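You operate a simulated robot arm through the tools that you are given. There is no shell and no other tool. Be economical: measure what you need, move in short steps, check, and stop when the job is done.

You are at the controls of a simulated two-armed robot. One attempt, no reset.

## Task
Take the bracket with yellow roller on the corner bench top and put it away on the set-up bench top. Take the hand brush with orange grip on the corner bench top and put it away on the grit table top. Put the wipe pad with orange grip on the grit table top. Put the scrap cup on the set-up bench top away on the hose bench top. Take the thick feeler with green grip and leave it in the scrap tray. Take the bracket with blue roller on the grit table top and put it away on the set-up bench top. Take the green sample bottle and leave it on top of the dustpan with green grip. Do these in any order. Set down upright: wipe pad with orange grip, green sample bottle.

The check looks at the end state, three seconds after you hand in, the way a careful person would. Anything else that was tipped, shoved, dropped, spilled or broken makes it a failure.

## Robot
Two 7-joint arms with two-finger parallel grippers on one trunk, on a base that drives. Base frame: it is fixed to the floor where the robot stands at the start and does not move with it; the origin is under the middle of the robot, x ahead of it, y to its left, z up. Units: m, degrees, N and s.
The left shoulder is at the start at [0.06, 0.147, 0.542], the right one opposite. With the tool pointing down near the work surface each hand reaches from about 0.1 to 0.7 m from the robot's upright axis, wherever it stands, measured 20 degrees to its own side. Places, roughly: bracket with blue roller (10x8x7 cm) [-1.2, -1.5, 0.7]; bracket with yellow roller (10x8x7 cm) [0.7, 0.1, 0.9]; dustpan with green grip (15x11x11 cm) [0.7, -1.7, 0.9]; green sample bottle (8x8x13 cm) [-1.3, -1.5, 0.8]; grit table top [-1.1, -1.2, 0.7]; hand brush with orange grip (10x3x8 cm) [0.6, 0.3, 0.9]; hose bench top [-6.4, -4.6, 0.9]; scrap cup (8x8x5 cm) [0.6, -1.7, 0.9]; scrap tray (13x13x4 cm) [-3.3, -1.9, 0.9]; set-up bench top [0.8, -2.2, 0.9]; thick feeler with green grip [0.5, -2.25, 1]; wipe pad with orange grip (8x6x7 cm) [0.7, -0.2, 0.9]. Payload 3.43 kg a hand.
Tool frame (each hand has its own): the origin (TCP) lies between the finger pads and is the grasp point; the fingertips stand 0.03 m ahead of it; z points along the fingers, y is the line along which they close. The gripper opens to 0.094 m. The fingers are 0.028 m wide and 0.01 m thick; the gripper's body (0.05 by 0.096 m) begins 0.055 m behind the TCP.
Orientation is that of the tool frame in the base frame, as [roll, pitch, yaw] about the fixed x, y, z axes, in that order (R = Rz(yaw) Ry(pitch) Rx(roll)). With the fingers straight down and closing along the base's y, the tool's x points along the base's -x, its y along +y and its z along -z.

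## Interface
- The arms move only by the tool jog_arm. It takes "left_targets", "right_targets" or both (then of equal length, played together; a hand with none holds still); each is a list of rows, each a list of 7 numbers: the turn, a rotation vector about the base's x, y, z in degrees, then the shift along the base's x, y, z in m, then the gripper command, from -1 (shut) to 1 (fully open), values between in proportion. In form: [[wx, wy, wz, tx, ty, tz, claw], ...]. A call has 1 to 10 rows; each row is the pose to reach, as a shift and turn from the pose commanded when the call began. Each row takes 0.2 s and may step no farther than 0.05 m and 8.6 degrees from the row before; otherwise, or with a gripper value out of range, the whole call is refused. Where a pose cannot be reached the arm comes as near as it can. A force on the tool above 40 N (or 10 N above the force at the start of the call, whichever is more), or a blocked arm, ends the call early, and 0.2 s more pass. Each finger travels about 0.072 m/s and halts on what it meets, pressing with about 36 N; the grip force reading is that of the motor and also rises with nothing between the fingers. The clock runs only during rows and for 0.2 s after the last one: add rows that repeat a pose to give the fingers time. The reply holds the time, the measured pose of the TCP, the force on the tool along the base axes, the opening and the grip force, in the units named above and with some noise, with the torque about the TCP (base axes, N m) and any sound that the robot's microphone picked up.
- Cameras (640 x 400 px; columns grow to the right, rows downward): "scene" is now at [0.0633, -0.0041, 1.2029]; the picture's right is [-0.01, -1.00, 0.00], its down [-0.39, 0.00, -0.92] and it looks along [0.92, -0.01, -0.39] (base axes); focal length 248 px, centre (320, 200). "left" rides on the left gripper at [0.076, -0.014, -0.103] in its tool frame; the picture's right is [0.18, 0.98, 0.00], its down [-0.75, 0.14, -0.64] and it looks along [-0.63, 0.12, 0.77] (tool axes); focal length 243 px, centre (320, 200). "right" rides on the right gripper at [0.076, 0.014, -0.102] in its tool frame; the picture's right is [-0.18, 0.98, 0.00], its down [-0.75, -0.14, -0.64] and it looks along [-0.63, -0.12, 0.77] (tool axes); focal length 243 px, centre (320, 200). There is no depth. A picture from a camera that has moved, and an enlarged one, comes with that camera's place and axes in the base frame and with its lens. The place of the scene camera against the robot may be out by one fixed shift of up to 0.012 m in any direction.
- get_image(camera): a new picture of that camera. It takes no simulated time.
- raise_lower(by): slides the trunk up (or, below 0, down) by that many m; the arms and the scene camera ride with it, the base frame stays. It gives what a move gives, with no picture.
- steer(legs): drives the robot by 1 to 6 legs, each [ahead, left, turn to the left] in m, m and degrees, along the robot's own axes; the way and the turn of a leg run together, so that a leg with both is an arc; at most 1.5 m and 180 degrees a leg. The arms and the cameras ride along, it lands a little off, and it stops where it bumps. It gives what a move gives.
- head_to(pan, tilt): turns the head with the scene camera to pan (to the left, within 86 degrees either way) and tilt (down, from -29 to 69), counted from straight ahead of the robot. It gives what a move gives.
- inspect(camera, box): a new picture of the part [left, top, right, bottom] of that camera's present view, enlarged. It takes no simulated time.
- sign_off(): hands the job in; it is judged then, once.

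Go step by step. Nothing tells you exact positions but the pictures and the camera data: compare them with the known pose of the tool, close in by small moves and look again before you grip or let go. The budget is 207 turns and 190 pictures, counting those below and the enlarged ones. Unless the task says otherwise, let go and move clear before handing in, and close with one line.

The tools are called after "Request:" by a JSON object that holds its "api" and its "payload". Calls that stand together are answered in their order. jog_arm: Moves the arms, as the interface text tells. Its arguments: {"type":"object","properties":{"left_targets":{"type":"array","items":{"type":"array","items":{"type":"number"}}},"right_targets":{"type":"array","items":{"type":"array","items":{"type":"number"}}}},"required":[]} The other tools are called the same way: raise_lower (by) slides the trunk up or down; steer (legs) drives the base; head_to (pan, tilt) turns the head that bears the scene camera; get_image (camera) takes a picture; inspect (camera, box) takes an enlarged picture of a part of a camera's view; sign_off () hands the job in.

At the start:

```text
t: 0.0
left_tool_pos: [0.3327, 0.1835, 1.0002]
left_tool_rot: [-180.0, 0.1, 180.0]
left_ft_force: [0.2, 0.6, 0.5]
left_wrist_torque: [-0.02, 0.0, 0.0]
left_grip_width: 0.0941
left_grip_force: 0.1
right_tool_pos: [0.2865, -0.1259, 1.0002]
right_tool_rot: [-179.9, 0.0, -179.9]
right_ft_force: [-0.1, -0.6, 0.0]
right_wrist_torque: [-0.01, 0.02, -0.01]
right_grip_width: 0.0939
right_grip_force: 0.1
trunk travel left (down, up): [-0.249, 0.001]
robot x, y, heading: [0.0037, 0.0015, 0.2]
head pan, tilt: [-0.3, 22.8]
```

scene: 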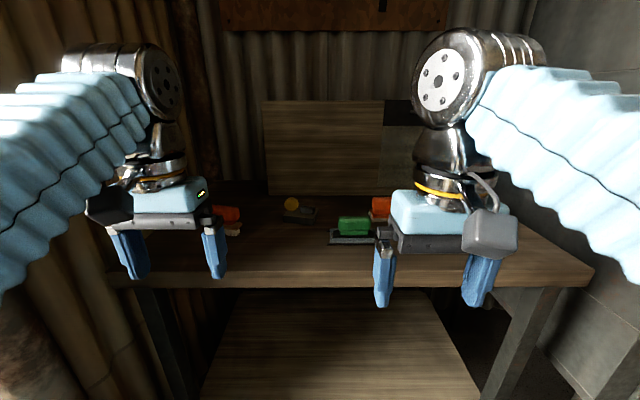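
right: 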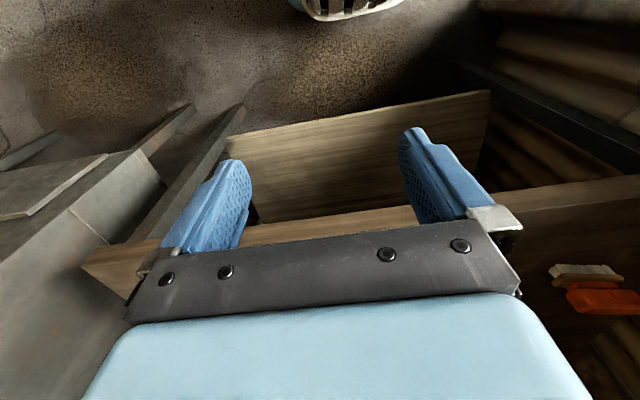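
left: 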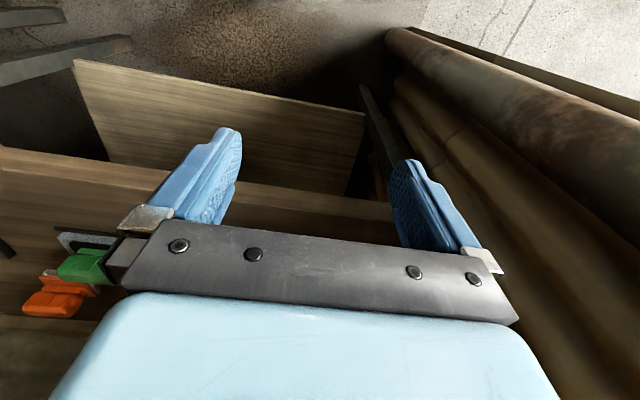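

I see the corner bench ahead with an orange-gripped item at left, the yellow-roller bracket in the middle, a green thing and an orange thing at right. I'll look closer before planning.

Request:
{"api": "inspect", "payload": {"camera": "scene", "box": [190, 170, 430, 300]}}

Request:
{"api": "head_to", "payload": {"pan": -60, "tilt": 20}}

Request:
{"api": "get_image", "payload": {"camera": "scene"}}

```text
2.67 times, centred on (310, 235) of scene
camera zoom: at [0.0633, -0.0041, 1.2029], right [-0.01, -1.0, 0.0], down [-0.39, 0.0, -0.92], along [0.92, -0.01, -0.39], focal length 663 px, centre (347, 107)
```

zoom: 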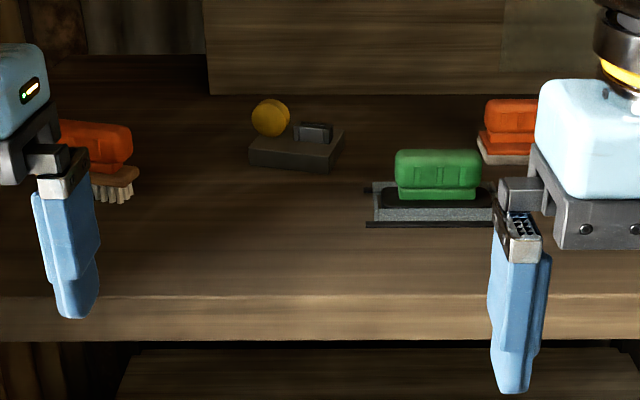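

```text
t: 1.3
left_tool_pos: [0.3332, 0.1854, 0.9996]
left_tool_rot: [-180.0, 0.1, -179.9]
left_ft_force: [0.6, -0.7, 0.6]
left_wrist_torque: [0.02, -0.03, -0.02]
left_grip_width: 0.094
left_grip_force: 0.1
right_tool_pos: [0.2858, -0.1264, 1.0]
right_tool_rot: [-180.0, 0.0, -180.0]
right_ft_force: [0.0, 0.0, 0.4]
right_wrist_torque: [0.04, 0.04, -0.02]
right_grip_width: 0.0939
right_grip_force: 0.0
trunk travel left (down, up): [-0.249, 0.001]
robot x, y, heading: [-0.0003, -0.0025, 0.2]
head pan, tilt: [-60.0, 20.0]
```

```text
185 pictures are left
camera scene: at [0.0173, -0.0842, 1.2074], right [-0.87, -0.5, 0.0], down [-0.17, 0.3, -0.94], along [0.47, -0.81, -0.34], focal length 248 px, centre (320, 200)
```

scene: 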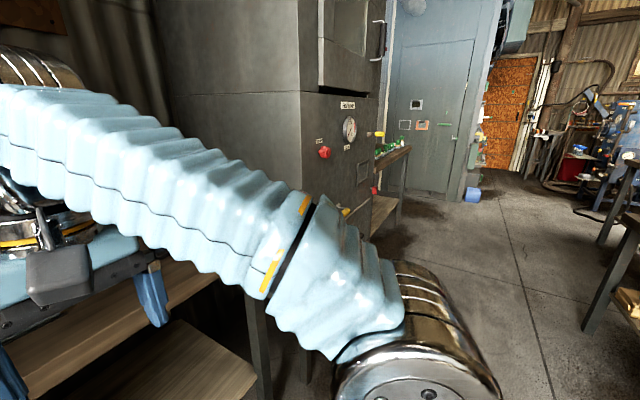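

The corner bench edge lies near x=0.5, with the brush near y 0.28, the yellow bracket near (0.72, 0.05) and the wipe pad near (0.75, -0.2). I drive a bit closer and turn the head back.

Request:
{"api": "steer", "payload": {"legs": [[0.12, 0, 0]]}}

Request:
{"api": "head_to", "payload": {"pan": 0, "tilt": 40}}

Request:
{"api": "get_image", "payload": {"camera": "scene"}}

```text
t: 2.5
left_tool_pos: [0.4513, 0.1835, 0.9999]
left_tool_rot: [-180.0, 0.0, -179.9]
left_ft_force: [-0.1, 0.6, 0.2]
left_wrist_torque: [0.0, -0.01, -0.02]
left_grip_width: 0.0938
left_grip_force: 0.1
right_tool_pos: [0.4043, -0.1249, 0.9999]
right_tool_rot: [-180.0, 0.0, -179.8]
right_ft_force: [-0.2, -0.2, 0.6]
right_wrist_torque: [0.01, 0.02, 0.0]
right_grip_width: 0.094
right_grip_force: 0.0
trunk travel left (down, up): [-0.249, 0.001]
robot x, y, heading: [0.116, 0.0004, 0.0]
head pan, tilt: [-60.0, 20.0]
```

```text
t: 3.8
left_tool_pos: [0.4518, 0.1857, 0.9999]
left_tool_rot: [-180.0, 0.1, -180.0]
left_ft_force: [-0.3, 1.1, 0.9]
left_wrist_torque: [0.01, 0.01, -0.01]
left_grip_width: 0.0939
left_grip_force: 0.0
right_tool_pos: [0.4044, -0.1244, 0.9997]
right_tool_rot: [-180.0, 0.0, -179.9]
right_ft_force: [-0.4, 0.9, 0.1]
right_wrist_torque: [-0.02, -0.03, 0.02]
right_grip_width: 0.0939
right_grip_force: 0.1
trunk travel left (down, up): [-0.249, 0.001]
robot x, y, heading: [0.1162, -0.0004, 0.1]
head pan, tilt: [0.0, 40.0]
```

```text
184 pictures are left
camera scene: at [0.1741, -0.0035, 1.176], right [0.0, -1.0, 0.0], down [-0.64, 0.0, -0.77], along [0.77, 0.0, -0.64], focal length 248 px, centre (320, 200)
```

scene: 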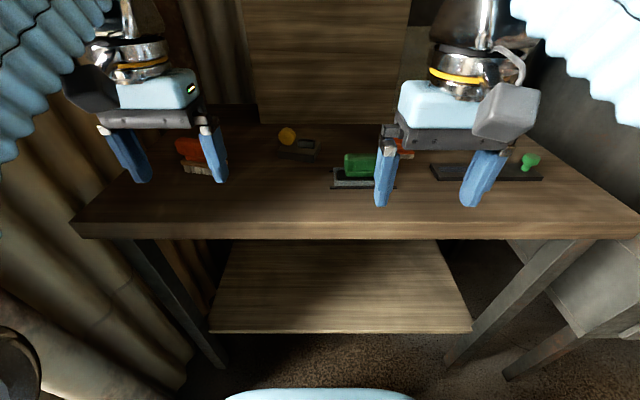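

Now there is also a dark board with a green knob at the right. I zoom in on the objects.

Request:
{"api": "inspect", "payload": {"camera": "scene", "box": [160, 110, 320, 210]}}

Request:
{"api": "inspect", "payload": {"camera": "scene", "box": [320, 120, 480, 220]}}

```text
4.00 times, centred on (240, 160) of scene
camera zoom: at [0.1741, -0.0035, 1.176], right [0.0, -1.0, 0.0], down [-0.64, 0.0, -0.77], along [0.77, 0.0, -0.64], focal length 994 px, centre (640, 360)
```

zoom: 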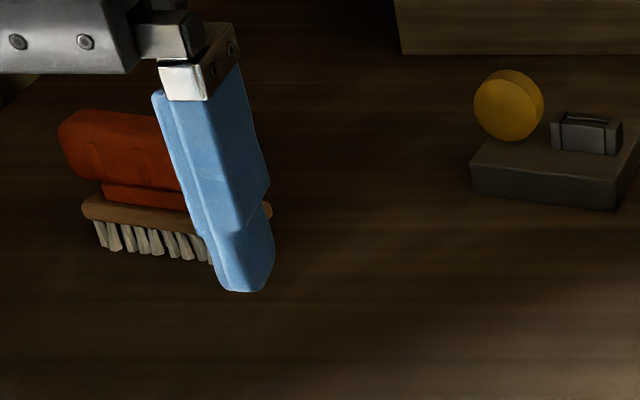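

```text
4.00 times, centred on (400, 170) of scene
camera zoom: at [0.1741, -0.0035, 1.176], right [0.0, -1.0, 0.0], down [-0.64, 0.0, -0.77], along [0.77, 0.0, -0.64], focal length 994 px, centre (0, 320)
```

zoom: 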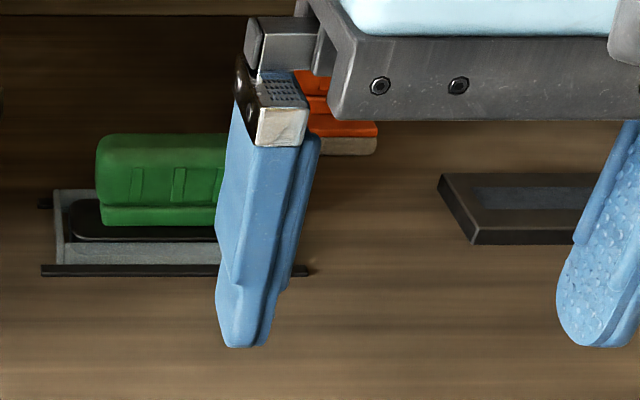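

Bench top is about z=0.85. Brush centre ≈ (0.69, 0.27) lying along y, pad ≈ (0.77, -0.205), bracket ≈ (0.76, 0.05). I drive 7 cm closer and turn both hands about 90° so they close along x.

Request:
{"api": "steer", "payload": {"legs": [[0.07, 0, 0]]}}

Request:
{"api": "jog_arm", "payload": {"left_targets": [[0, 0, 8.6, 0.01, 0.008, 0.005, 1], [0, 0, 17.2, 0.025, 0.016, 0.01, 1], [0, 0, 25.8, 0.04, 0.024, 0.01, 1], [0, 0, 34.4, 0.06, 0.032, 0.01, 1], [0, 0, 43, 0.08, 0.04, 0.01, 1], [0, 0, 51.6, 0.1, 0.05, 0.01, 1], [0, 0, 60.2, 0.12, 0.06, 0.01, 1], [0, 0, 68.8, 0.14, 0.07, 0.01, 1], [0, 0, 77.4, 0.15, 0.08, 0.01, 1], [0, 0, 86, 0.165, 0.083, 0.01, 1]], "right_targets": [[0, 0, -8.6, 0.01, -0.008, 0.005, 1], [0, 0, -17.2, 0.03, -0.016, 0.01, 1], [0, 0, -25.8, 0.06, -0.024, 0.01, 1], [0, 0, -34.4, 0.09, -0.032, 0.01, 1], [0, 0, -43, 0.12, -0.04, 0.01, 1], [0, 0, -51.6, 0.15, -0.05, 0.01, 1], [0, 0, -60.2, 0.18, -0.06, 0.01, 1], [0, 0, -68.8, 0.21, -0.07, 0.01, 1], [0, 0, -77.4, 0.24, -0.08, 0.01, 1], [0, 0, -86, 0.27, -0.082, 0.01, 1]]}}

Request:
{"api": "get_image", "payload": {"camera": "left"}}

Request:
{"api": "get_image", "payload": {"camera": "right"}}

Request:
{"api": "get_image", "payload": {"camera": "scene"}}

```text
t: 4.8
left_tool_pos: [0.5228, 0.1842, 1.0008]
left_tool_rot: [180.0, 0.2, -179.9]
left_ft_force: [-1.0, 0.3, 0.6]
left_wrist_torque: [0.01, -0.03, 0.0]
left_grip_width: 0.094
left_grip_force: 0.1
right_tool_pos: [0.4759, -0.1258, 1.0013]
right_tool_rot: [179.9, 0.2, -179.9]
right_ft_force: [-0.8, 0.8, 0.0]
right_wrist_torque: [0.02, -0.02, -0.03]
right_grip_width: 0.094
right_grip_force: 0.1
trunk travel left (down, up): [-0.249, 0.001]
robot x, y, heading: [0.1932, -0.0011, 0.3]
head pan, tilt: [0.0, 40.0]
```

```text
t: 7.0
left_tool_pos: [0.6507, 0.2564, 0.9749]
left_tool_rot: [-179.9, 0.1, -93.8]
left_ft_force: [-0.5, -0.3, -0.7]
left_wrist_torque: [-0.01, -0.03, 0.0]
left_grip_width: 0.0939
left_grip_force: 0.0
left hand out of reach, approached as far as the arm can: row 1, 2, 3, 4, 5, 6, 7, 8, 9, 10
right_tool_pos: [0.6779, -0.2, 0.9595]
right_tool_rot: [179.7, 0.0, 96.3]
right_ft_force: [0.2, -0.3, -0.4]
right_wrist_torque: [-0.03, 0.0, -0.01]
right_grip_width: 0.0939
right_grip_force: 0.1
right hand out of reach, approached as far as the arm can: row 1, 2, 3, 4, 5, 6, 7, 8, 9, 10
trunk travel left (down, up): [-0.249, 0.001]
robot x, y, heading: [0.188, 0.0001, -0.3]
head pan, tilt: [0.0, 40.0]
```

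```text
181 pictures are left
camera left: at [0.6589, 0.1787, 1.0764], right [-0.99, -0.12, 0.0], down [-0.09, 0.76, 0.64], along [-0.07, 0.64, -0.77], focal length 243 px, centre (320, 200)
```

left: 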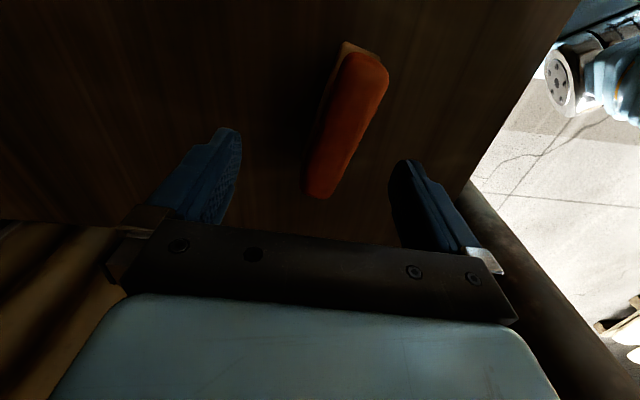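

```text
180 pictures are left
camera right: at [0.6845, -0.1223, 1.0612], right [1.0, -0.07, 0.01], down [-0.06, -0.76, 0.64], along [-0.04, -0.64, -0.77], focal length 243 px, centre (320, 200)
```

right: 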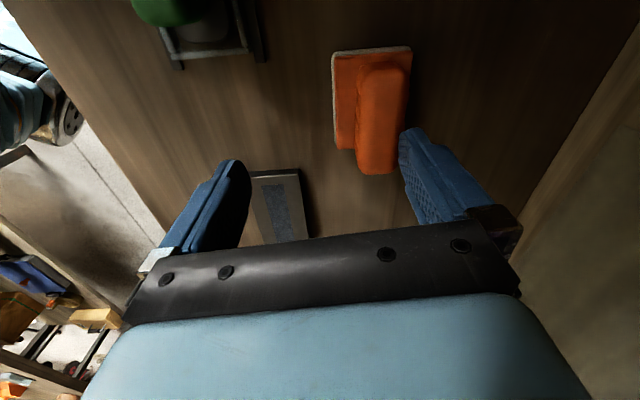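

```text
179 pictures are left
camera scene: at [0.2448, -0.0034, 1.1761], right [0.0, -1.0, 0.0], down [-0.64, 0.0, -0.77], along [0.77, 0.0, -0.64], focal length 248 px, centre (320, 200)
```

scene: 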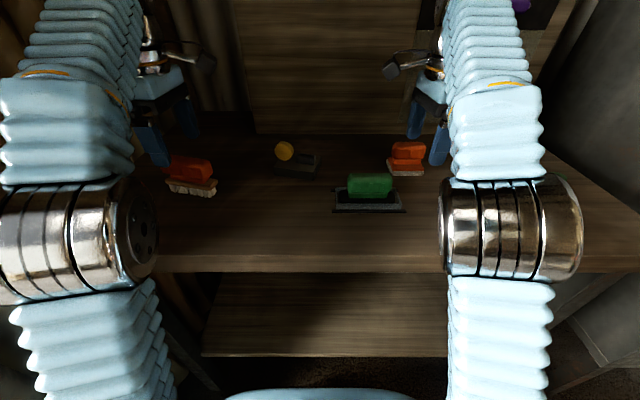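

The cameras agree on a bench top near z=0.868: brush centre ≈ (0.64, 0.24) with its axis about 12° off y, pad grip ≈ (0.72, -0.19) along y. I test how shifts count after an unreachable command with a small downward move.

Request:
{"api": "jog_arm", "payload": {"left_targets": [[0, 0, -4, -0.01, -0.005, -0.01, 1], [0, 0, -8, -0.02, -0.01, -0.02, 1]], "right_targets": [[0, 0, -2, 0, 0, -0.01, 1], [0, 0, -4, 0, 0, -0.02, 1]]}}

Request:
{"api": "get_image", "payload": {"camera": "left"}}

Request:
{"api": "get_image", "payload": {"camera": "right"}}

```text
t: 7.5
left_tool_pos: [0.64, 0.2509, 0.9638]
left_tool_rot: [-179.9, 0.2, -98.2]
left_ft_force: [0.5, -0.5, 0.4]
left_wrist_torque: [0.01, 0.0, 0.0]
left_grip_width: 0.094
left_grip_force: 0.1
right_tool_pos: [0.6792, -0.1983, 0.9534]
right_tool_rot: [178.8, 0.0, 92.4]
right_ft_force: [-2.4, 2.5, 16.8]
right_wrist_torque: [0.14, -0.74, 0.23]
right_grip_width: 0.0928
right_grip_force: 0.0
trunk travel left (down, up): [-0.249, 0.001]
robot x, y, heading: [0.1909, 0.001, 0.2]
head pan, tilt: [0.0, 40.0]
stopped in row 2 (right hand): the force on the tool passed its limit at 54 N (the readings are from after the stop); the commanded pose is now the measured one
```

```text
178 pictures are left
camera left: at [0.6414, 0.1738, 1.0658], right [-1.0, -0.04, 0.0], down [-0.03, 0.77, 0.64], along [-0.03, 0.64, -0.77], focal length 243 px, centre (320, 200)
```

left: 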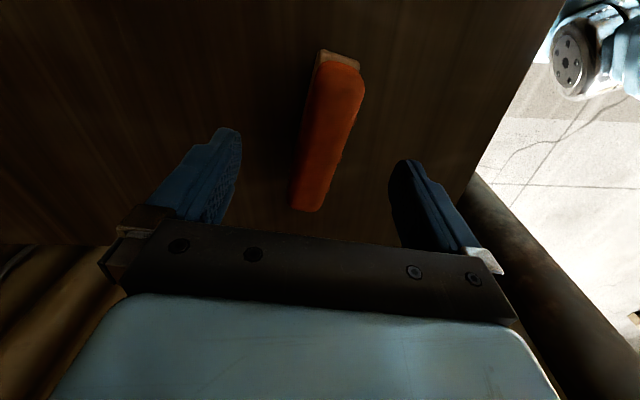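

```text
177 pictures are left
camera right: at [0.6884, -0.1211, 1.0547], right [0.99, -0.14, 0.02], down [-0.12, -0.76, 0.64], along [-0.07, -0.64, -0.77], focal length 243 px, centre (320, 200)
```

right: 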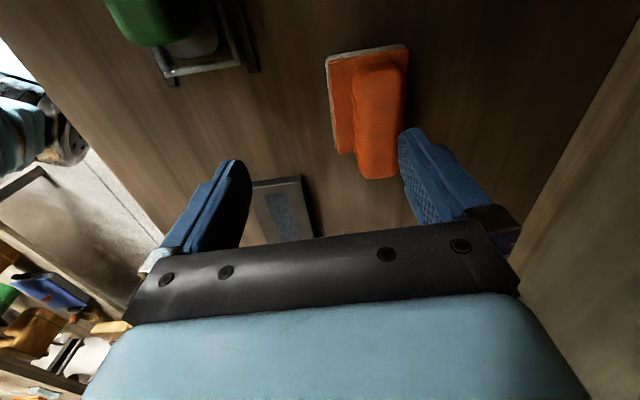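

The right hand's outer finger is just resting on the pad grip (so pad top ≈0.923, bench ≈0.853). I raise both hands, pull the left back, then drive 4 cm ahead.

Request:
{"api": "jog_arm", "payload": {"left_targets": [[0, 0, 0, -0.01, 0, 0.02, 1], [0, 0, 0, -0.04, 0, 0.025, 1]], "right_targets": [[0, 0, 0, -0.01, 0, 0.015, 1], [0, 0, 0, -0.02, 0.01, 0.025, 1]]}}

Request:
{"api": "steer", "payload": {"legs": [[0.05, 0, 0]]}}

Request:
{"api": "get_image", "payload": {"camera": "left"}}

Request:
{"api": "get_image", "payload": {"camera": "right"}}

```text
t: 8.1
left_tool_pos: [0.6, 0.2509, 0.9883]
left_tool_rot: [180.0, 0.1, -98.1]
left_ft_force: [0.4, 0.8, -0.6]
left_wrist_torque: [-0.03, 0.03, -0.01]
left_grip_width: 0.094
left_grip_force: 0.1
right_tool_pos: [0.662, -0.1891, 0.9761]
right_tool_rot: [178.9, 0.1, 92.3]
right_ft_force: [-0.2, 0.7, -0.3]
right_wrist_torque: [-0.03, 0.04, 0.01]
right_grip_width: 0.094
right_grip_force: 0.1
trunk travel left (down, up): [-0.249, 0.001]
robot x, y, heading: [0.1931, -0.0017, 0.3]
head pan, tilt: [0.0, 40.0]
```

```text
t: 9.0
left_tool_pos: [0.6501, 0.2526, 0.9891]
left_tool_rot: [-180.0, 0.2, -98.2]
left_ft_force: [-0.5, -0.9, 0.0]
left_wrist_torque: [0.01, -0.04, 0.0]
left_grip_width: 0.0938
left_grip_force: 0.1
right_tool_pos: [0.7112, -0.1889, 0.9757]
right_tool_rot: [178.8, 0.2, 92.4]
right_ft_force: [-0.3, 0.3, 0.0]
right_wrist_torque: [-0.03, 0.0, 0.0]
right_grip_width: 0.0939
right_grip_force: 0.0
trunk travel left (down, up): [-0.249, 0.001]
robot x, y, heading: [0.2398, 0.0001, 0.1]
head pan, tilt: [0.0, 40.0]
```

```text
176 pictures are left
camera left: at [0.6523, 0.1739, 1.0908], right [-1.0, -0.04, 0.0], down [-0.03, 0.76, 0.64], along [-0.03, 0.64, -0.77], focal length 243 px, centre (320, 200)
```

left: 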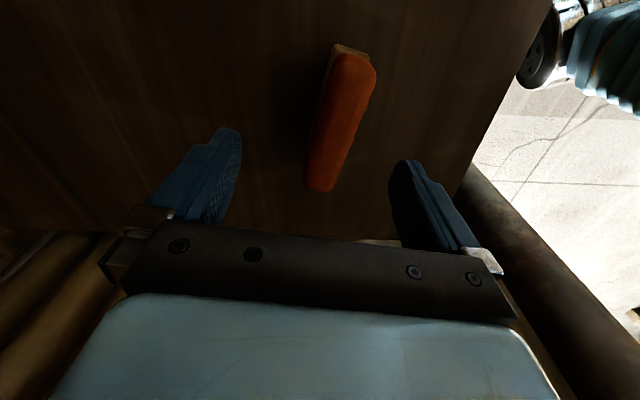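

```text
175 pictures are left
camera right: at [0.7195, -0.1116, 1.0781], right [0.99, -0.14, 0.02], down [-0.12, -0.76, 0.64], along [-0.08, -0.64, -0.77], focal length 243 px, centre (320, 200)
```

right: 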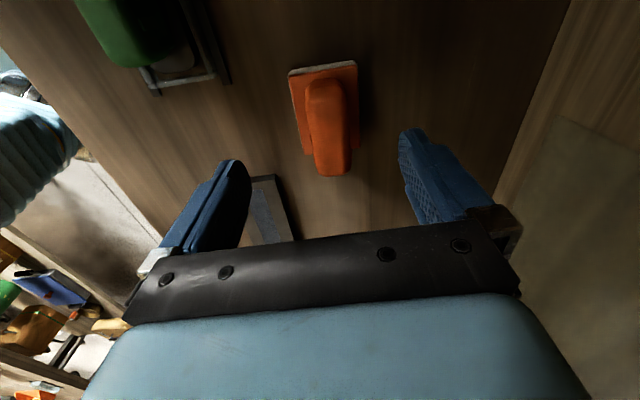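

Both hands are well placed over the grips; small corrections, then descend.

Request:
{"api": "jog_arm", "payload": {"left_targets": [[0, 0, 0, -0.012, -0.004, -0.01, 1], [0, 0, 0, -0.012, -0.004, -0.035, 1], [0, 0, 0, -0.012, -0.004, -0.063, 1]], "right_targets": [[0, 0, -3, 0.006, 0.005, -0.01, 1], [0, 0, -4, 0.006, 0.005, -0.035, 1], [0, 0, -4, 0.006, 0.005, -0.06, 1]]}}

Request:
{"api": "get_image", "payload": {"camera": "left"}}

Request:
{"api": "get_image", "payload": {"camera": "right"}}

```text
t: 9.8
left_tool_pos: [0.6389, 0.2472, 0.9251]
left_tool_rot: [-179.8, 0.0, -98.2]
left_ft_force: [0.0, 0.1, -0.1]
left_wrist_torque: [-0.02, -0.03, -0.01]
left_grip_width: 0.0941
left_grip_force: 0.1
right_tool_pos: [0.7155, -0.1839, 0.9163]
right_tool_rot: [178.9, 0.0, 88.3]
right_ft_force: [0.6, 0.2, -0.2]
right_wrist_torque: [0.0, -0.04, 0.01]
right_grip_width: 0.0941
right_grip_force: 0.0
trunk travel left (down, up): [-0.249, 0.001]
robot x, y, heading: [0.2372, 0.003, -0.1]
head pan, tilt: [0.0, 40.0]
```

```text
174 pictures are left
camera left: at [0.6413, 0.1702, 1.0271], right [-1.0, -0.04, 0.0], down [-0.03, 0.77, 0.64], along [-0.03, 0.64, -0.77], focal length 243 px, centre (320, 200)
```

left: 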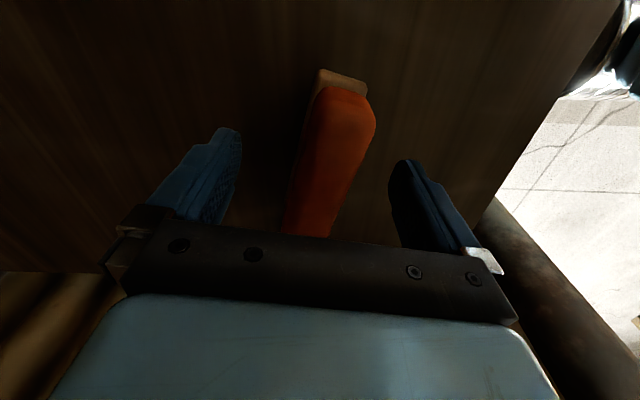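

```text
173 pictures are left
camera right: at [0.7296, -0.1074, 1.0177], right [0.98, -0.21, 0.02], down [-0.18, -0.75, 0.64], along [-0.12, -0.63, -0.77], focal length 243 px, centre (320, 200)
```

right: 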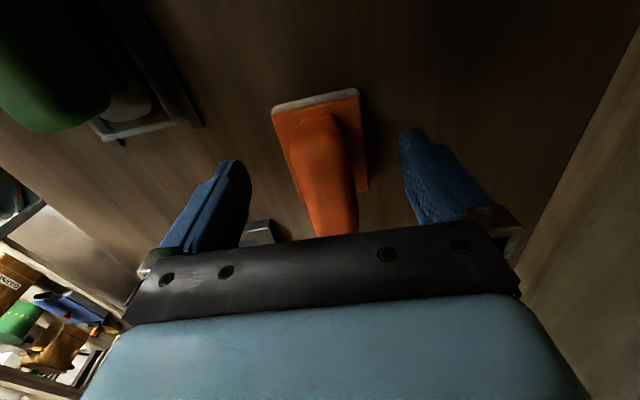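

Both grips lie centred between the fingers; I close both hands.

Request:
{"api": "jog_arm", "payload": {"left_targets": [[0, 0, 0, 0, 0, 0, -1], [0, 0, 0, 0, 0, 0, -1], [0, 0, 0, 0, 0, 0, -1], [0, 0, 0, 0, 0, 0, -1], [0, 0, 0, 0, 0, 0, -1]], "right_targets": [[0, 0, 0, 0, 0, 0, -1], [0, 0, 0, 0, 0, 0, -1], [0, 0, 0, 0, 0, 0, -1], [0, 0, 0, 0, 0, 0, -1], [0, 0, 0, 0, 0, 0, -1]]}}

Request:
{"api": "jog_arm", "payload": {"left_targets": [[0, 0, 0, 0, 0, 0.02, -1], [0, 0, 0, -0.02, 0, 0.04, -1], [0, 0, 0, -0.05, 0, 0.06, -1]], "right_targets": [[0, 0, 0, 0, 0, 0.02, -1], [0, 0, 0, -0.02, 0, 0.04, -1], [0, 0, 0, -0.05, 0, 0.06, -1]]}}

Request:
{"api": "get_image", "payload": {"camera": "left"}}

Request:
{"api": "get_image", "payload": {"camera": "right"}}

```text
t: 11.0
left_tool_pos: [0.6394, 0.2497, 0.9256]
left_tool_rot: [180.0, 0.1, -98.2]
left_ft_force: [-0.6, 0.3, -0.1]
left_wrist_torque: [0.01, -0.05, 0.01]
left_grip_width: 0.0332
left_grip_force: 35.7
right_tool_pos: [0.7162, -0.1829, 0.9166]
right_tool_rot: [178.8, 0.0, 88.5]
right_ft_force: [3.6, -1.4, 5.4]
right_wrist_torque: [-0.07, -0.04, 0.07]
right_grip_width: 0.0319
right_grip_force: 35.3
trunk travel left (down, up): [-0.249, 0.001]
robot x, y, heading: [0.2358, -0.0019, 0.3]
head pan, tilt: [0.0, 40.0]
```

```text
t: 11.8
left_tool_pos: [0.5867, 0.2478, 0.9853]
left_tool_rot: [180.0, 0.1, -98.2]
left_ft_force: [-0.6, 1.0, -2.4]
left_wrist_torque: [-0.01, 0.0, -0.01]
left_grip_width: 0.0329
left_grip_force: 35.7
right_tool_pos: [0.668, -0.1845, 0.9774]
right_tool_rot: [178.9, 0.1, 88.3]
right_ft_force: [0.3, 0.0, -1.6]
right_wrist_torque: [-0.02, 0.01, 0.02]
right_grip_width: 0.0319
right_grip_force: 36.2
trunk travel left (down, up): [-0.249, 0.001]
robot x, y, heading: [0.2412, 0.0043, 0.1]
head pan, tilt: [0.0, 40.0]
```

```text
172 pictures are left
camera left: at [0.5898, 0.171, 1.0871], right [-1.0, -0.04, 0.0], down [-0.03, 0.76, 0.64], along [-0.03, 0.64, -0.77], focal length 243 px, centre (320, 200)
```

left: 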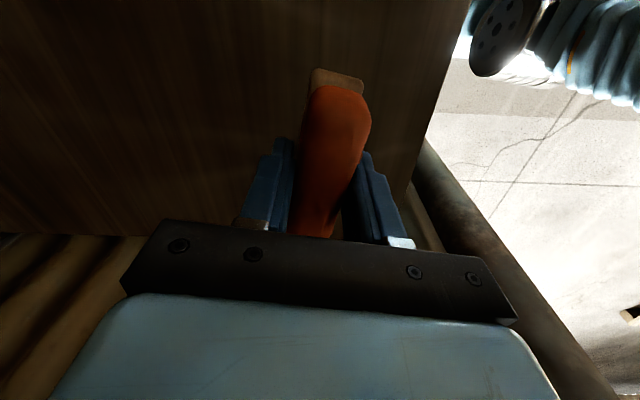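

```text
171 pictures are left
camera right: at [0.6806, -0.1092, 1.0796], right [0.98, -0.21, 0.02], down [-0.17, -0.75, 0.64], along [-0.12, -0.63, -0.77], focal length 243 px, centre (320, 200)
```

right: 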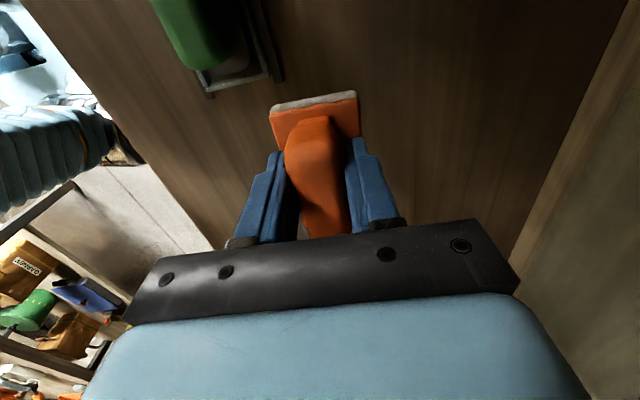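

Both objects are held. I raise the hands further to clear the other items, drawing them back, before driving away.

Request:
{"api": "jog_arm", "payload": {"left_targets": [[0, 0, 0, 0, 0, 0.03, -1], [0, 0, 0, -0.02, 0, 0.05, -1], [0, 0, 0, -0.05, 0, 0.06, -1], [0, 0, 0, -0.09, 0, 0.07, -1], [0, 0, 0, -0.13, 0, 0.07, -1]], "right_targets": [[0, 0, 0, 0, -0.02, 0.03, -1], [0, 0, 0, -0.01, -0.04, 0.05, -1], [0, 0, 0, -0.05, -0.06, 0.06, -1], [0, 0, 0, -0.09, -0.06, 0.07, -1], [0, 0, 0, -0.13, -0.06, 0.07, -1]]}}

Request:
{"api": "get_image", "payload": {"camera": "scene"}}

```text
t: 13.0
left_tool_pos: [0.5304, 0.2641, 0.9998]
left_tool_rot: [-179.9, -0.4, -98.0]
left_ft_force: [-1.3, 2.4, -2.3]
left_wrist_torque: [-0.16, -0.08, -0.02]
left_grip_width: 0.0319
left_grip_force: 36.2
left hand out of reach, approached as far as the arm can: row 1, 2, 3, 4, 5
right_tool_pos: [0.5587, -0.2133, 1.0088]
right_tool_rot: [178.5, 0.7, 88.5]
right_ft_force: [-0.4, 2.8, -0.8]
right_wrist_torque: [-0.16, -0.07, 0.02]
right_grip_width: 0.032
right_grip_force: 36.6
right hand out of reach, approached as far as the arm can: row 1, 2, 3, 4, 5
trunk travel left (down, up): [-0.249, 0.001]
robot x, y, heading: [0.2408, 0.0025, 0.2]
head pan, tilt: [0.0, 40.0]
```

```text
170 pictures are left
camera scene: at [0.2931, 0.0033, 1.1761], right [0.0, -1.0, 0.01], down [-0.64, -0.01, -0.77], along [0.77, 0.0, -0.64], focal length 248 px, centre (320, 200)
```

scene: 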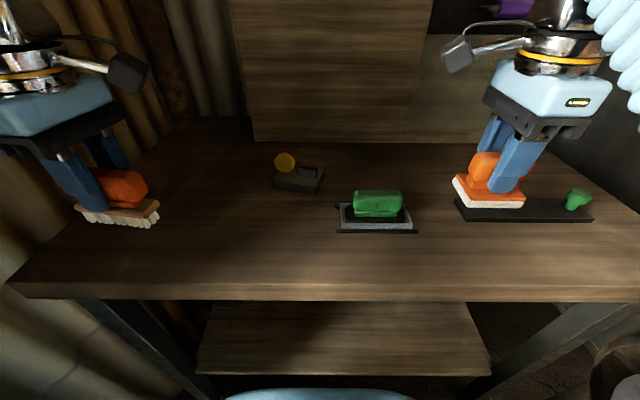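

Hands peak near z≈1.0. I back away from the bench, turn towards the grit table side, and look.

Request:
{"api": "steer", "payload": {"legs": [[-0.45, 0, 0], [0, 0, -130]]}}

Request:
{"api": "head_to", "payload": {"pan": 0, "tilt": 22}}

Request:
{"api": "get_image", "payload": {"camera": "scene"}}

```text
t: 21.1
left_tool_pos: [-0.2064, -0.3888, 1.0004]
left_tool_rot: [179.9, 0.1, 131.9]
left_ft_force: [-0.2, 0.8, -1.8]
left_wrist_torque: [0.02, 0.04, 0.03]
left_grip_width: 0.0319
left_grip_force: 36.2
right_tool_pos: [-0.5898, -0.1072, 1.0064]
right_tool_rot: [178.6, 0.1, -41.3]
right_ft_force: [0.7, 0.0, -1.5]
right_wrist_torque: [-0.03, -0.03, -0.01]
right_grip_width: 0.0319
right_grip_force: 36.4
trunk travel left (down, up): [-0.249, 0.001]
robot x, y, heading: [-0.213, -0.0025, -129.6]
head pan, tilt: [0.0, 40.0]
```

```text
t: 21.9
left_tool_pos: [-0.2063, -0.3895, 1.0003]
left_tool_rot: [-179.9, 0.1, 131.8]
left_ft_force: [0.3, 0.2, -1.3]
left_wrist_torque: [0.04, -0.03, -0.01]
left_grip_width: 0.0319
left_grip_force: 36.0
right_tool_pos: [-0.5897, -0.106, 1.0081]
right_tool_rot: [178.6, 0.2, -41.4]
right_ft_force: [-0.1, -0.3, -2.4]
right_wrist_torque: [0.02, 0.0, 0.02]
right_grip_width: 0.0321
right_grip_force: 36.0
trunk travel left (down, up): [-0.249, 0.001]
robot x, y, heading: [-0.215, -0.0026, -129.6]
head pan, tilt: [0.0, 22.0]
```

```text
169 pictures are left
camera scene: at [-0.2541, -0.0527, 1.2041], right [-0.77, 0.64, 0.0], down [0.24, 0.29, -0.93], along [-0.59, -0.71, -0.38], focal length 248 px, centre (320, 200)
```

scene: 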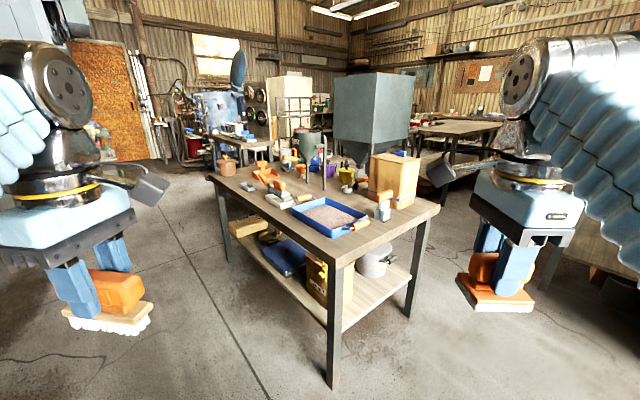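

Request:
{"api": "inspect", "payload": {"camera": "scene", "box": [200, 130, 450, 270]}}

```text
2.56 times, centred on (325, 200) of scene
camera zoom: at [-0.2541, -0.0527, 1.2041], right [-0.77, 0.64, 0.0], down [0.24, 0.29, -0.93], along [-0.59, -0.71, -0.38], focal length 636 px, centre (307, 200)
```

zoom: 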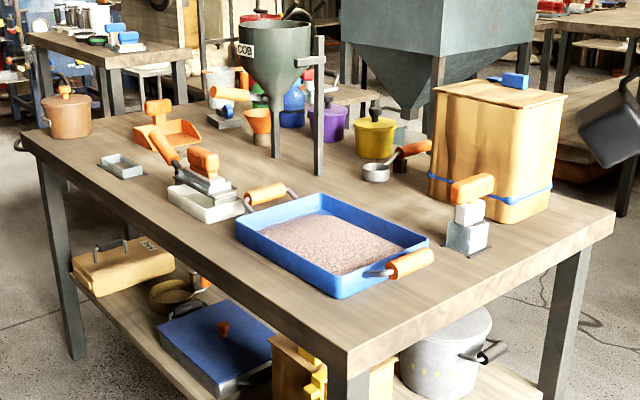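

The grit table top is at z≈0.70, spanning x −1.47…−0.74, y −1.84…−0.56, and it's crowded; there's a free patch near (−0.83, −1.57) on the east edge. I drive there facing −x.

Request:
{"api": "steer", "payload": {"legs": [[0, 0, 39.6], [1.5, 0, 0], [0.06, 0, 0], [0, 0, -90]]}}

Request:
{"api": "head_to", "payload": {"pan": 0, "tilt": 35}}

Request:
{"api": "get_image", "payload": {"camera": "scene"}}

```text
t: 35.6
left_tool_pos: [-0.518, -1.8363, 1.0013]
left_tool_rot: [-180.0, 0.1, 82.4]
left_ft_force: [-0.5, 0.0, -3.0]
left_wrist_torque: [0.0, -0.03, -0.03]
left_grip_width: 0.032
left_grip_force: 35.9
right_tool_pos: [-0.5499, -1.3609, 1.0076]
right_tool_rot: [178.7, 0.2, -90.9]
right_ft_force: [-0.2, -0.1, -2.0]
right_wrist_torque: [-0.04, 0.0, 0.01]
right_grip_width: 0.0317
right_grip_force: 36.0
trunk travel left (down, up): [-0.249, 0.001]
robot x, y, heading: [-0.2269, -1.5765, -179.5]
head pan, tilt: [0.0, 22.0]
```

```text
t: 36.4
left_tool_pos: [-0.5188, -1.8368, 1.0006]
left_tool_rot: [180.0, 0.0, 82.4]
left_ft_force: [-0.1, 0.3, -2.1]
left_wrist_torque: [-0.04, 0.0, 0.02]
left_grip_width: 0.032
left_grip_force: 36.3
right_tool_pos: [-0.5504, -1.361, 1.0078]
right_tool_rot: [178.6, 0.2, -91.1]
right_ft_force: [0.7, 0.6, -1.1]
right_wrist_torque: [0.01, -0.01, 0.04]
right_grip_width: 0.0321
right_grip_force: 35.7
trunk travel left (down, up): [-0.249, 0.001]
robot x, y, heading: [-0.2273, -1.5763, -179.5]
head pan, tilt: [0.0, 35.0]
```

```text
167 pictures are left
camera scene: at [-0.2849, -1.582, 1.1836], right [-0.01, 1.0, 0.0], down [0.57, 0.01, -0.82], along [-0.82, -0.01, -0.57], focal length 248 px, centre (320, 200)
```

scene: 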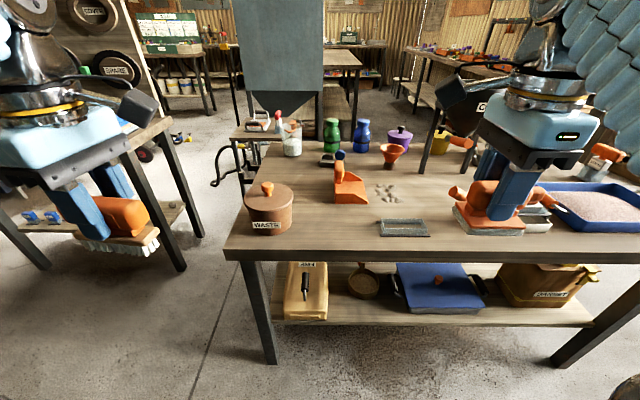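

I see a clear patch between the waste pot and the small dish: x −0.78…−0.93, y −1.66…−1.42. I drive in and will put the brush at (−0.81, −1.585) and the pad at (−0.87, −1.485).

Request:
{"api": "steer", "payload": {"legs": [[0.25, -0.045, -0.5]]}}

Request:
{"api": "jog_arm", "payload": {"left_targets": [[0, 0, 0, 0, 0.03, 0, -1], [0, 0, 0, 0, 0.07, 0, -1], [0, 0, 0, 0, 0.11, 0, -1], [0, 0, 0, 0, 0.15, 0, -1], [0, 0, 0, 0, 0.18, 0, -1], [0, 0, 0, 0, 0.207, 0, -1]]}}

Request:
{"api": "get_image", "payload": {"camera": "left"}}

Request:
{"api": "get_image", "payload": {"camera": "scene"}}

```text
t: 38.2
left_tool_pos: [-0.7711, -1.7916, 1.0009]
left_tool_rot: [179.8, 0.2, 81.9]
left_ft_force: [0.0, 0.2, -2.1]
left_wrist_torque: [-0.02, 0.03, -0.01]
left_grip_width: 0.032
left_grip_force: 35.9
right_tool_pos: [-0.8005, -1.3151, 1.006]
right_tool_rot: [178.5, 0.2, -91.4]
right_ft_force: [-0.1, 0.7, -0.7]
right_wrist_torque: [0.02, 0.01, -0.01]
right_grip_width: 0.032
right_grip_force: 35.9
trunk travel left (down, up): [-0.249, 0.001]
robot x, y, heading: [-0.4812, -1.533, -180.0]
head pan, tilt: [0.0, 35.0]
```

```text
t: 39.6
left_tool_pos: [-0.7722, -1.5831, 0.9994]
left_tool_rot: [180.0, 0.1, 81.8]
left_ft_force: [-0.6, -0.7, -1.8]
left_wrist_torque: [-0.01, 0.01, 0.01]
left_grip_width: 0.032
left_grip_force: 35.8
right_tool_pos: [-0.8003, -1.3155, 1.0084]
right_tool_rot: [178.6, 0.1, -91.4]
right_ft_force: [2.0, -1.1, -1.3]
right_wrist_torque: [0.02, 0.0, -0.04]
right_grip_width: 0.0316
right_grip_force: 35.5
trunk travel left (down, up): [-0.249, 0.001]
robot x, y, heading: [-0.478, -1.531, -179.8]
head pan, tilt: [0.0, 35.0]
```

```text
166 pictures are left
camera left: at [-0.7755, -1.5054, 1.1021], right [1.0, 0.04, 0.0], down [0.03, -0.77, 0.64], along [0.03, -0.64, -0.77], focal length 243 px, centre (320, 200)
```

left: 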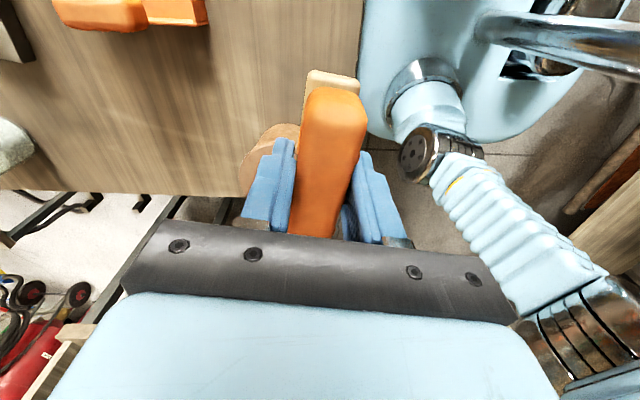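

```text
165 pictures are left
camera scene: at [-0.5365, -1.5387, 1.1835], right [0.0, 1.0, 0.0], down [0.57, 0.0, -0.82], along [-0.82, 0.0, -0.57], focal length 248 px, centre (320, 200)
```

scene: 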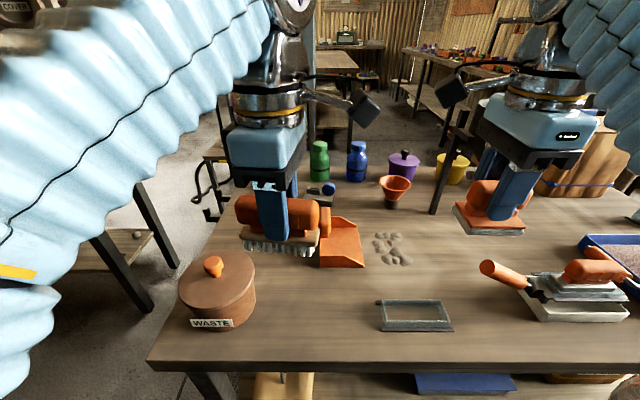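

I lower the brush over the free spot, stopping just above the table.

Request:
{"api": "jog_arm", "payload": {"left_targets": [[0, 0, 0, -0.02, -0.01, -0.03, -1], [0, 0, 0, -0.043, -0.017, -0.06, -1], [0, 0, 0, -0.043, -0.017, -0.1, -1], [0, 0, 0, -0.043, -0.017, -0.14, -1], [0, 0, 0, -0.043, -0.017, -0.175, -1], [0, 0, 0, -0.043, -0.017, -0.2, -1]]}}

Request:
{"api": "get_image", "payload": {"camera": "scene"}}

Request:
{"api": "get_image", "payload": {"camera": "left"}}

```text
t: 41.0
left_tool_pos: [-0.8134, -1.6015, 0.7992]
left_tool_rot: [-179.9, 0.2, 81.8]
left_ft_force: [0.4, -0.1, -2.4]
left_wrist_torque: [0.0, 0.0, 0.02]
left_grip_width: 0.032
left_grip_force: 35.7
right_tool_pos: [-0.8001, -1.3162, 1.0076]
right_tool_rot: [178.6, 0.2, -91.4]
right_ft_force: [-1.2, -0.5, -1.4]
right_wrist_torque: [-0.02, 0.01, 0.0]
right_grip_width: 0.0319
right_grip_force: 36.1
trunk travel left (down, up): [-0.249, 0.001]
robot x, y, heading: [-0.4808, -1.5338, -180.0]
head pan, tilt: [0.0, 35.0]
```

```text
164 pictures are left
camera scene: at [-0.5365, -1.5386, 1.1835], right [0.0, 1.0, 0.0], down [0.57, 0.0, -0.82], along [-0.82, 0.0, -0.57], focal length 248 px, centre (320, 200)
```

scene: 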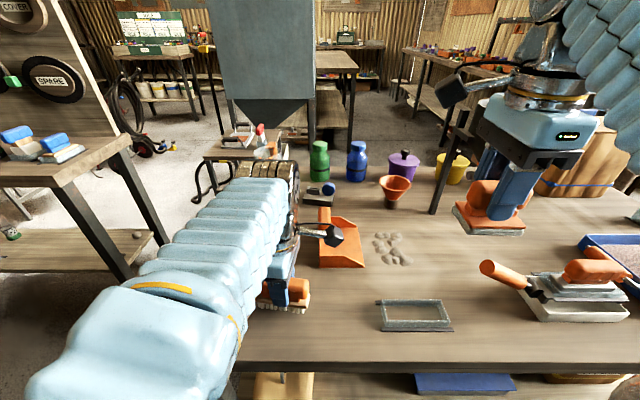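

```text
163 pictures are left
camera left: at [-0.8175, -1.5246, 0.9006], right [1.0, 0.04, 0.0], down [0.04, -0.76, 0.64], along [0.03, -0.64, -0.77], focal length 243 px, centre (320, 200)
```

left: 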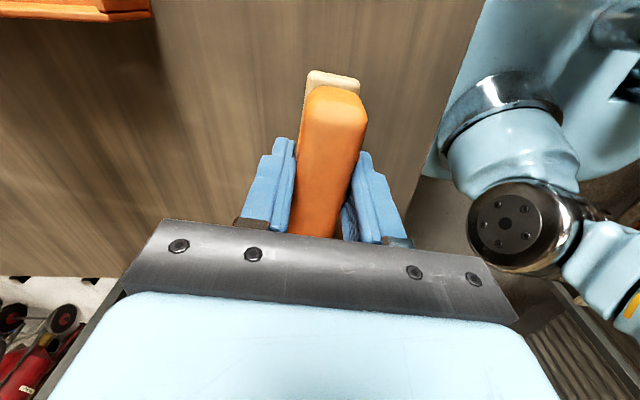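

The brush hovers about 2–3 cm above the wood; I lower in small steps and watch the force.

Request:
{"api": "jog_arm", "payload": {"left_targets": [[0, 0, 0, 0, 0, -0.01, -1], [0, 0, 0, 0, 0, -0.018, -1], [0, 0, 0, 0, 0, -0.022, -1], [0, 0, 0, 0, 0, -0.025, -1]]}}

Request:
{"api": "get_image", "payload": {"camera": "left"}}

Request:
{"api": "inspect", "payload": {"camera": "scene", "box": [230, 200, 390, 340]}}

```text
t: 41.7
left_tool_pos: [-0.814, -1.6003, 0.7858]
left_tool_rot: [-179.5, 0.2, 81.9]
left_ft_force: [7.2, -4.7, 26.7]
left_wrist_torque: [0.12, -0.54, -0.03]
left_grip_width: 0.0322
left_grip_force: 35.9
right_tool_pos: [-0.7992, -1.316, 1.0093]
right_tool_rot: [178.5, 0.2, -91.4]
right_ft_force: [-0.1, 0.4, -1.2]
right_wrist_torque: [-0.01, 0.03, 0.02]
right_grip_width: 0.032
right_grip_force: 35.9
trunk travel left (down, up): [-0.249, 0.001]
robot x, y, heading: [-0.4779, -1.5316, -179.7]
head pan, tilt: [0.0, 35.0]
stopped in row 3 (left hand): the force on the tool passed its limit at 52 N (the readings are from after the stop); the commanded pose is now the measured one
```

```text
162 pictures are left
camera left: at [-0.8174, -1.5243, 0.887], right [1.0, 0.04, -0.01], down [0.04, -0.77, 0.64], along [0.02, -0.64, -0.77], focal length 243 px, centre (320, 200)
```

left: 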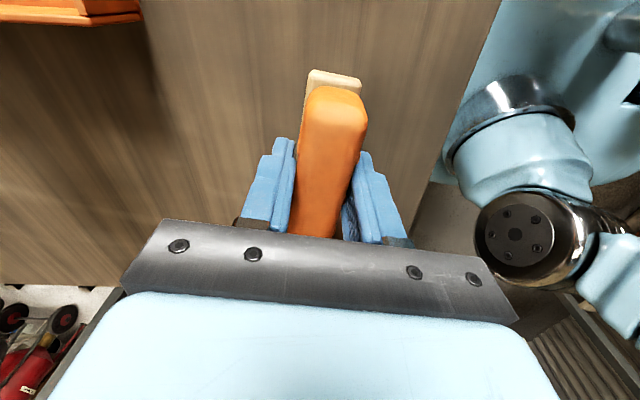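

```text
2.86 times, centred on (310, 270) of scene
camera zoom: at [-0.5345, -1.5388, 1.184], right [0.0, 1.0, 0.0], down [0.57, 0.0, -0.82], along [-0.82, 0.0, -0.57], focal length 710 px, centre (349, 0)
```

zoom: 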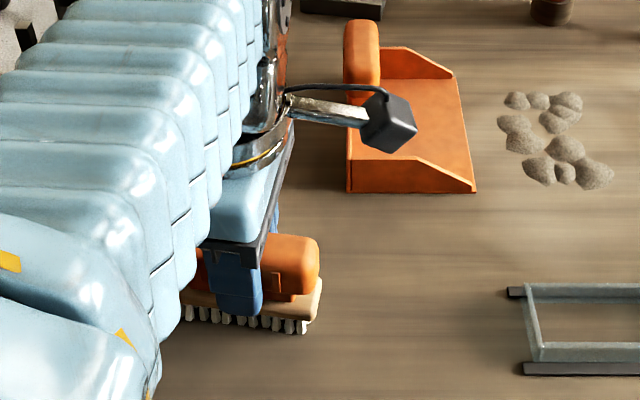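

Contact at TCP z≈0.786 means the table top is ≈0.713. I ease off a touch, open, and rise straight up.

Request:
{"api": "jog_arm", "payload": {"left_targets": [[0, 0, 0, 0, 0, 0.002, -1], [0, 0, 0, 0, 0, 0.002, 0], [0, 0, 0, 0, 0, 0.002, 0.3], [0, 0, 0, 0, 0, 0.002, 0.3], [0, 0, 0, 0, 0, 0.03, 0.3], [0, 0, 0, 0, 0, 0.07, 0.3], [0, 0, 0, 0, 0, 0.11, 0.3]]}}

Request:
{"api": "get_image", "payload": {"camera": "left"}}

```text
t: 43.3
left_tool_pos: [-0.8172, -1.6002, 0.8929]
left_tool_rot: [-179.6, 0.1, 81.8]
left_ft_force: [0.3, 0.0, 0.0]
left_wrist_torque: [-0.02, -0.04, 0.0]
left_grip_width: 0.0612
left_grip_force: 0.1
right_tool_pos: [-0.8, -1.3161, 1.0069]
right_tool_rot: [178.7, 0.1, -91.5]
right_ft_force: [-0.7, 1.3, -1.6]
right_wrist_torque: [0.01, -0.01, -0.01]
right_grip_width: 0.0321
right_grip_force: 36.2
trunk travel left (down, up): [-0.249, 0.001]
robot x, y, heading: [-0.4774, -1.5346, -179.7]
head pan, tilt: [0.0, 35.0]
```

```text
160 pictures are left
camera left: at [-0.8206, -1.5236, 0.9952], right [1.0, 0.04, -0.01], down [0.04, -0.77, 0.64], along [0.02, -0.64, -0.77], focal length 243 px, centre (320, 200)
```

left: 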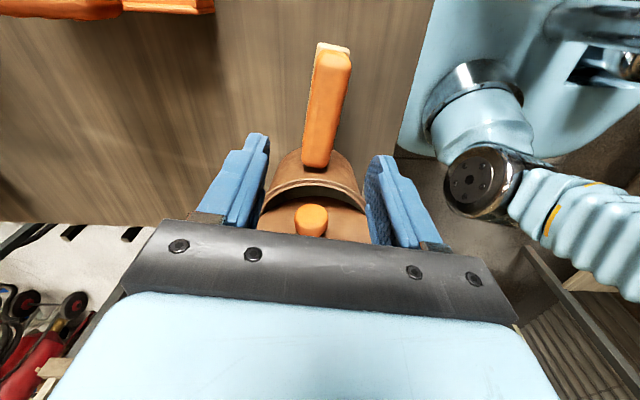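

The brush stands fine. I move the left hand up and away and bring the pad over its spot.

Request:
{"api": "jog_arm", "payload": {"left_targets": [[0, 0, 0, 0, 0, 0.04, 0.3], [0, 0, 0, 0, 0, 0.08, 0.3], [0, 0, 0, 0, -0.04, 0.09, 0.3], [0, 0, 0, 0, -0.08, 0.1, 0.3], [0, 0, 0, 0, -0.12, 0.1, 0.3], [0, 0, 0, 0.0, -0.16, 0.1, 0.3], [0, 0, 0, 0, -0.19, 0.1, 0.3]], "right_targets": [[0, 0, 0, 0, 0, 0, -1], [0, 0, 0, 0, 0, 0, -1], [0, 0, 0, -0.01, -0.03, 0, -1], [0, 0, 0, -0.02, -0.06, -0.0, -1], [0, 0, 0, -0.04, -0.1, -0.01, -1], [0, 0, 0, -0.06, -0.14, -0.02, -1], [0, 0, 0, -0.065, -0.162, -0.04, -1]]}}

Request:
{"api": "jog_arm", "payload": {"right_targets": [[0, 0, 0, 0, 0, -0.04, -1], [0, 0, 0, 0, 0, -0.08, -1], [0, 0, 0, 0, 0, -0.12, -1], [0, 0, 0, 0, 0, -0.155, -1]]}}

Request:
{"api": "get_image", "payload": {"camera": "scene"}}

Request:
{"api": "get_image", "payload": {"camera": "right"}}

```text
t: 44.9
left_tool_pos: [-0.8161, -1.7929, 0.9924]
left_tool_rot: [-179.6, 0.1, 81.8]
left_ft_force: [0.4, -0.4, 0.7]
left_wrist_torque: [0.01, 0.02, -0.02]
left_grip_width: 0.0611
left_grip_force: 0.0
right_tool_pos: [-0.8658, -1.4788, 0.966]
right_tool_rot: [178.6, 0.2, -91.4]
right_ft_force: [-0.4, 0.1, -1.3]
right_wrist_torque: [-0.02, 0.03, 0.01]
right_grip_width: 0.0319
right_grip_force: 35.9
trunk travel left (down, up): [-0.249, 0.001]
robot x, y, heading: [-0.4817, -1.535, -180.1]
head pan, tilt: [0.0, 35.0]
```

```text
t: 45.9
left_tool_pos: [-0.816, -1.7931, 0.9933]
left_tool_rot: [-179.6, 0.2, 81.9]
left_ft_force: [-0.1, -0.7, -0.5]
left_wrist_torque: [0.01, 0.02, -0.01]
left_grip_width: 0.0612
left_grip_force: 0.0
right_tool_pos: [-0.8652, -1.4778, 0.8114]
right_tool_rot: [178.5, 0.2, -91.5]
right_ft_force: [-0.5, 0.0, -0.9]
right_wrist_torque: [-0.01, 0.0, -0.02]
right_grip_width: 0.0317
right_grip_force: 36.4
trunk travel left (down, up): [-0.249, 0.001]
robot x, y, heading: [-0.4772, -1.5363, -179.9]
head pan, tilt: [0.0, 35.0]
```

```text
159 pictures are left
camera scene: at [-0.5364, -1.5387, 1.1836], right [0.0, 1.0, 0.0], down [0.57, 0.0, -0.82], along [-0.82, 0.0, -0.57], focal length 248 px, centre (320, 200)
```

scene: 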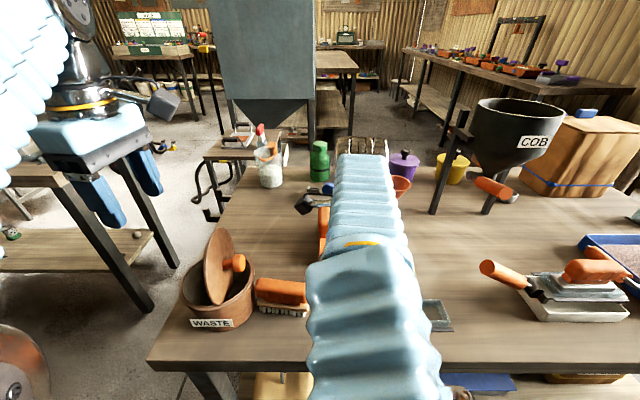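

```text
158 pictures are left
camera right: at [-0.8797, -1.5544, 0.913], right [-0.98, 0.21, 0.03], down [0.18, 0.75, 0.64], along [0.11, 0.63, -0.77], focal length 243 px, centre (320, 200)
```

right: 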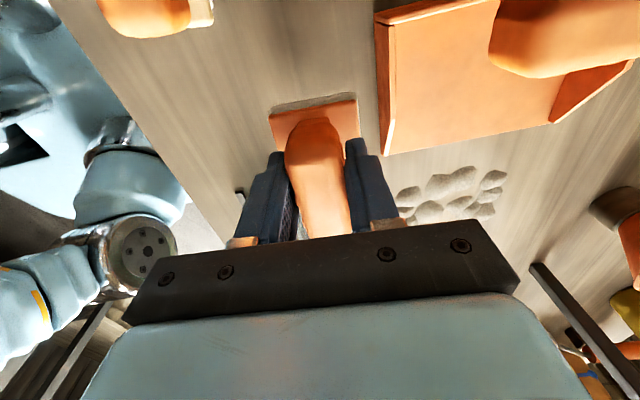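

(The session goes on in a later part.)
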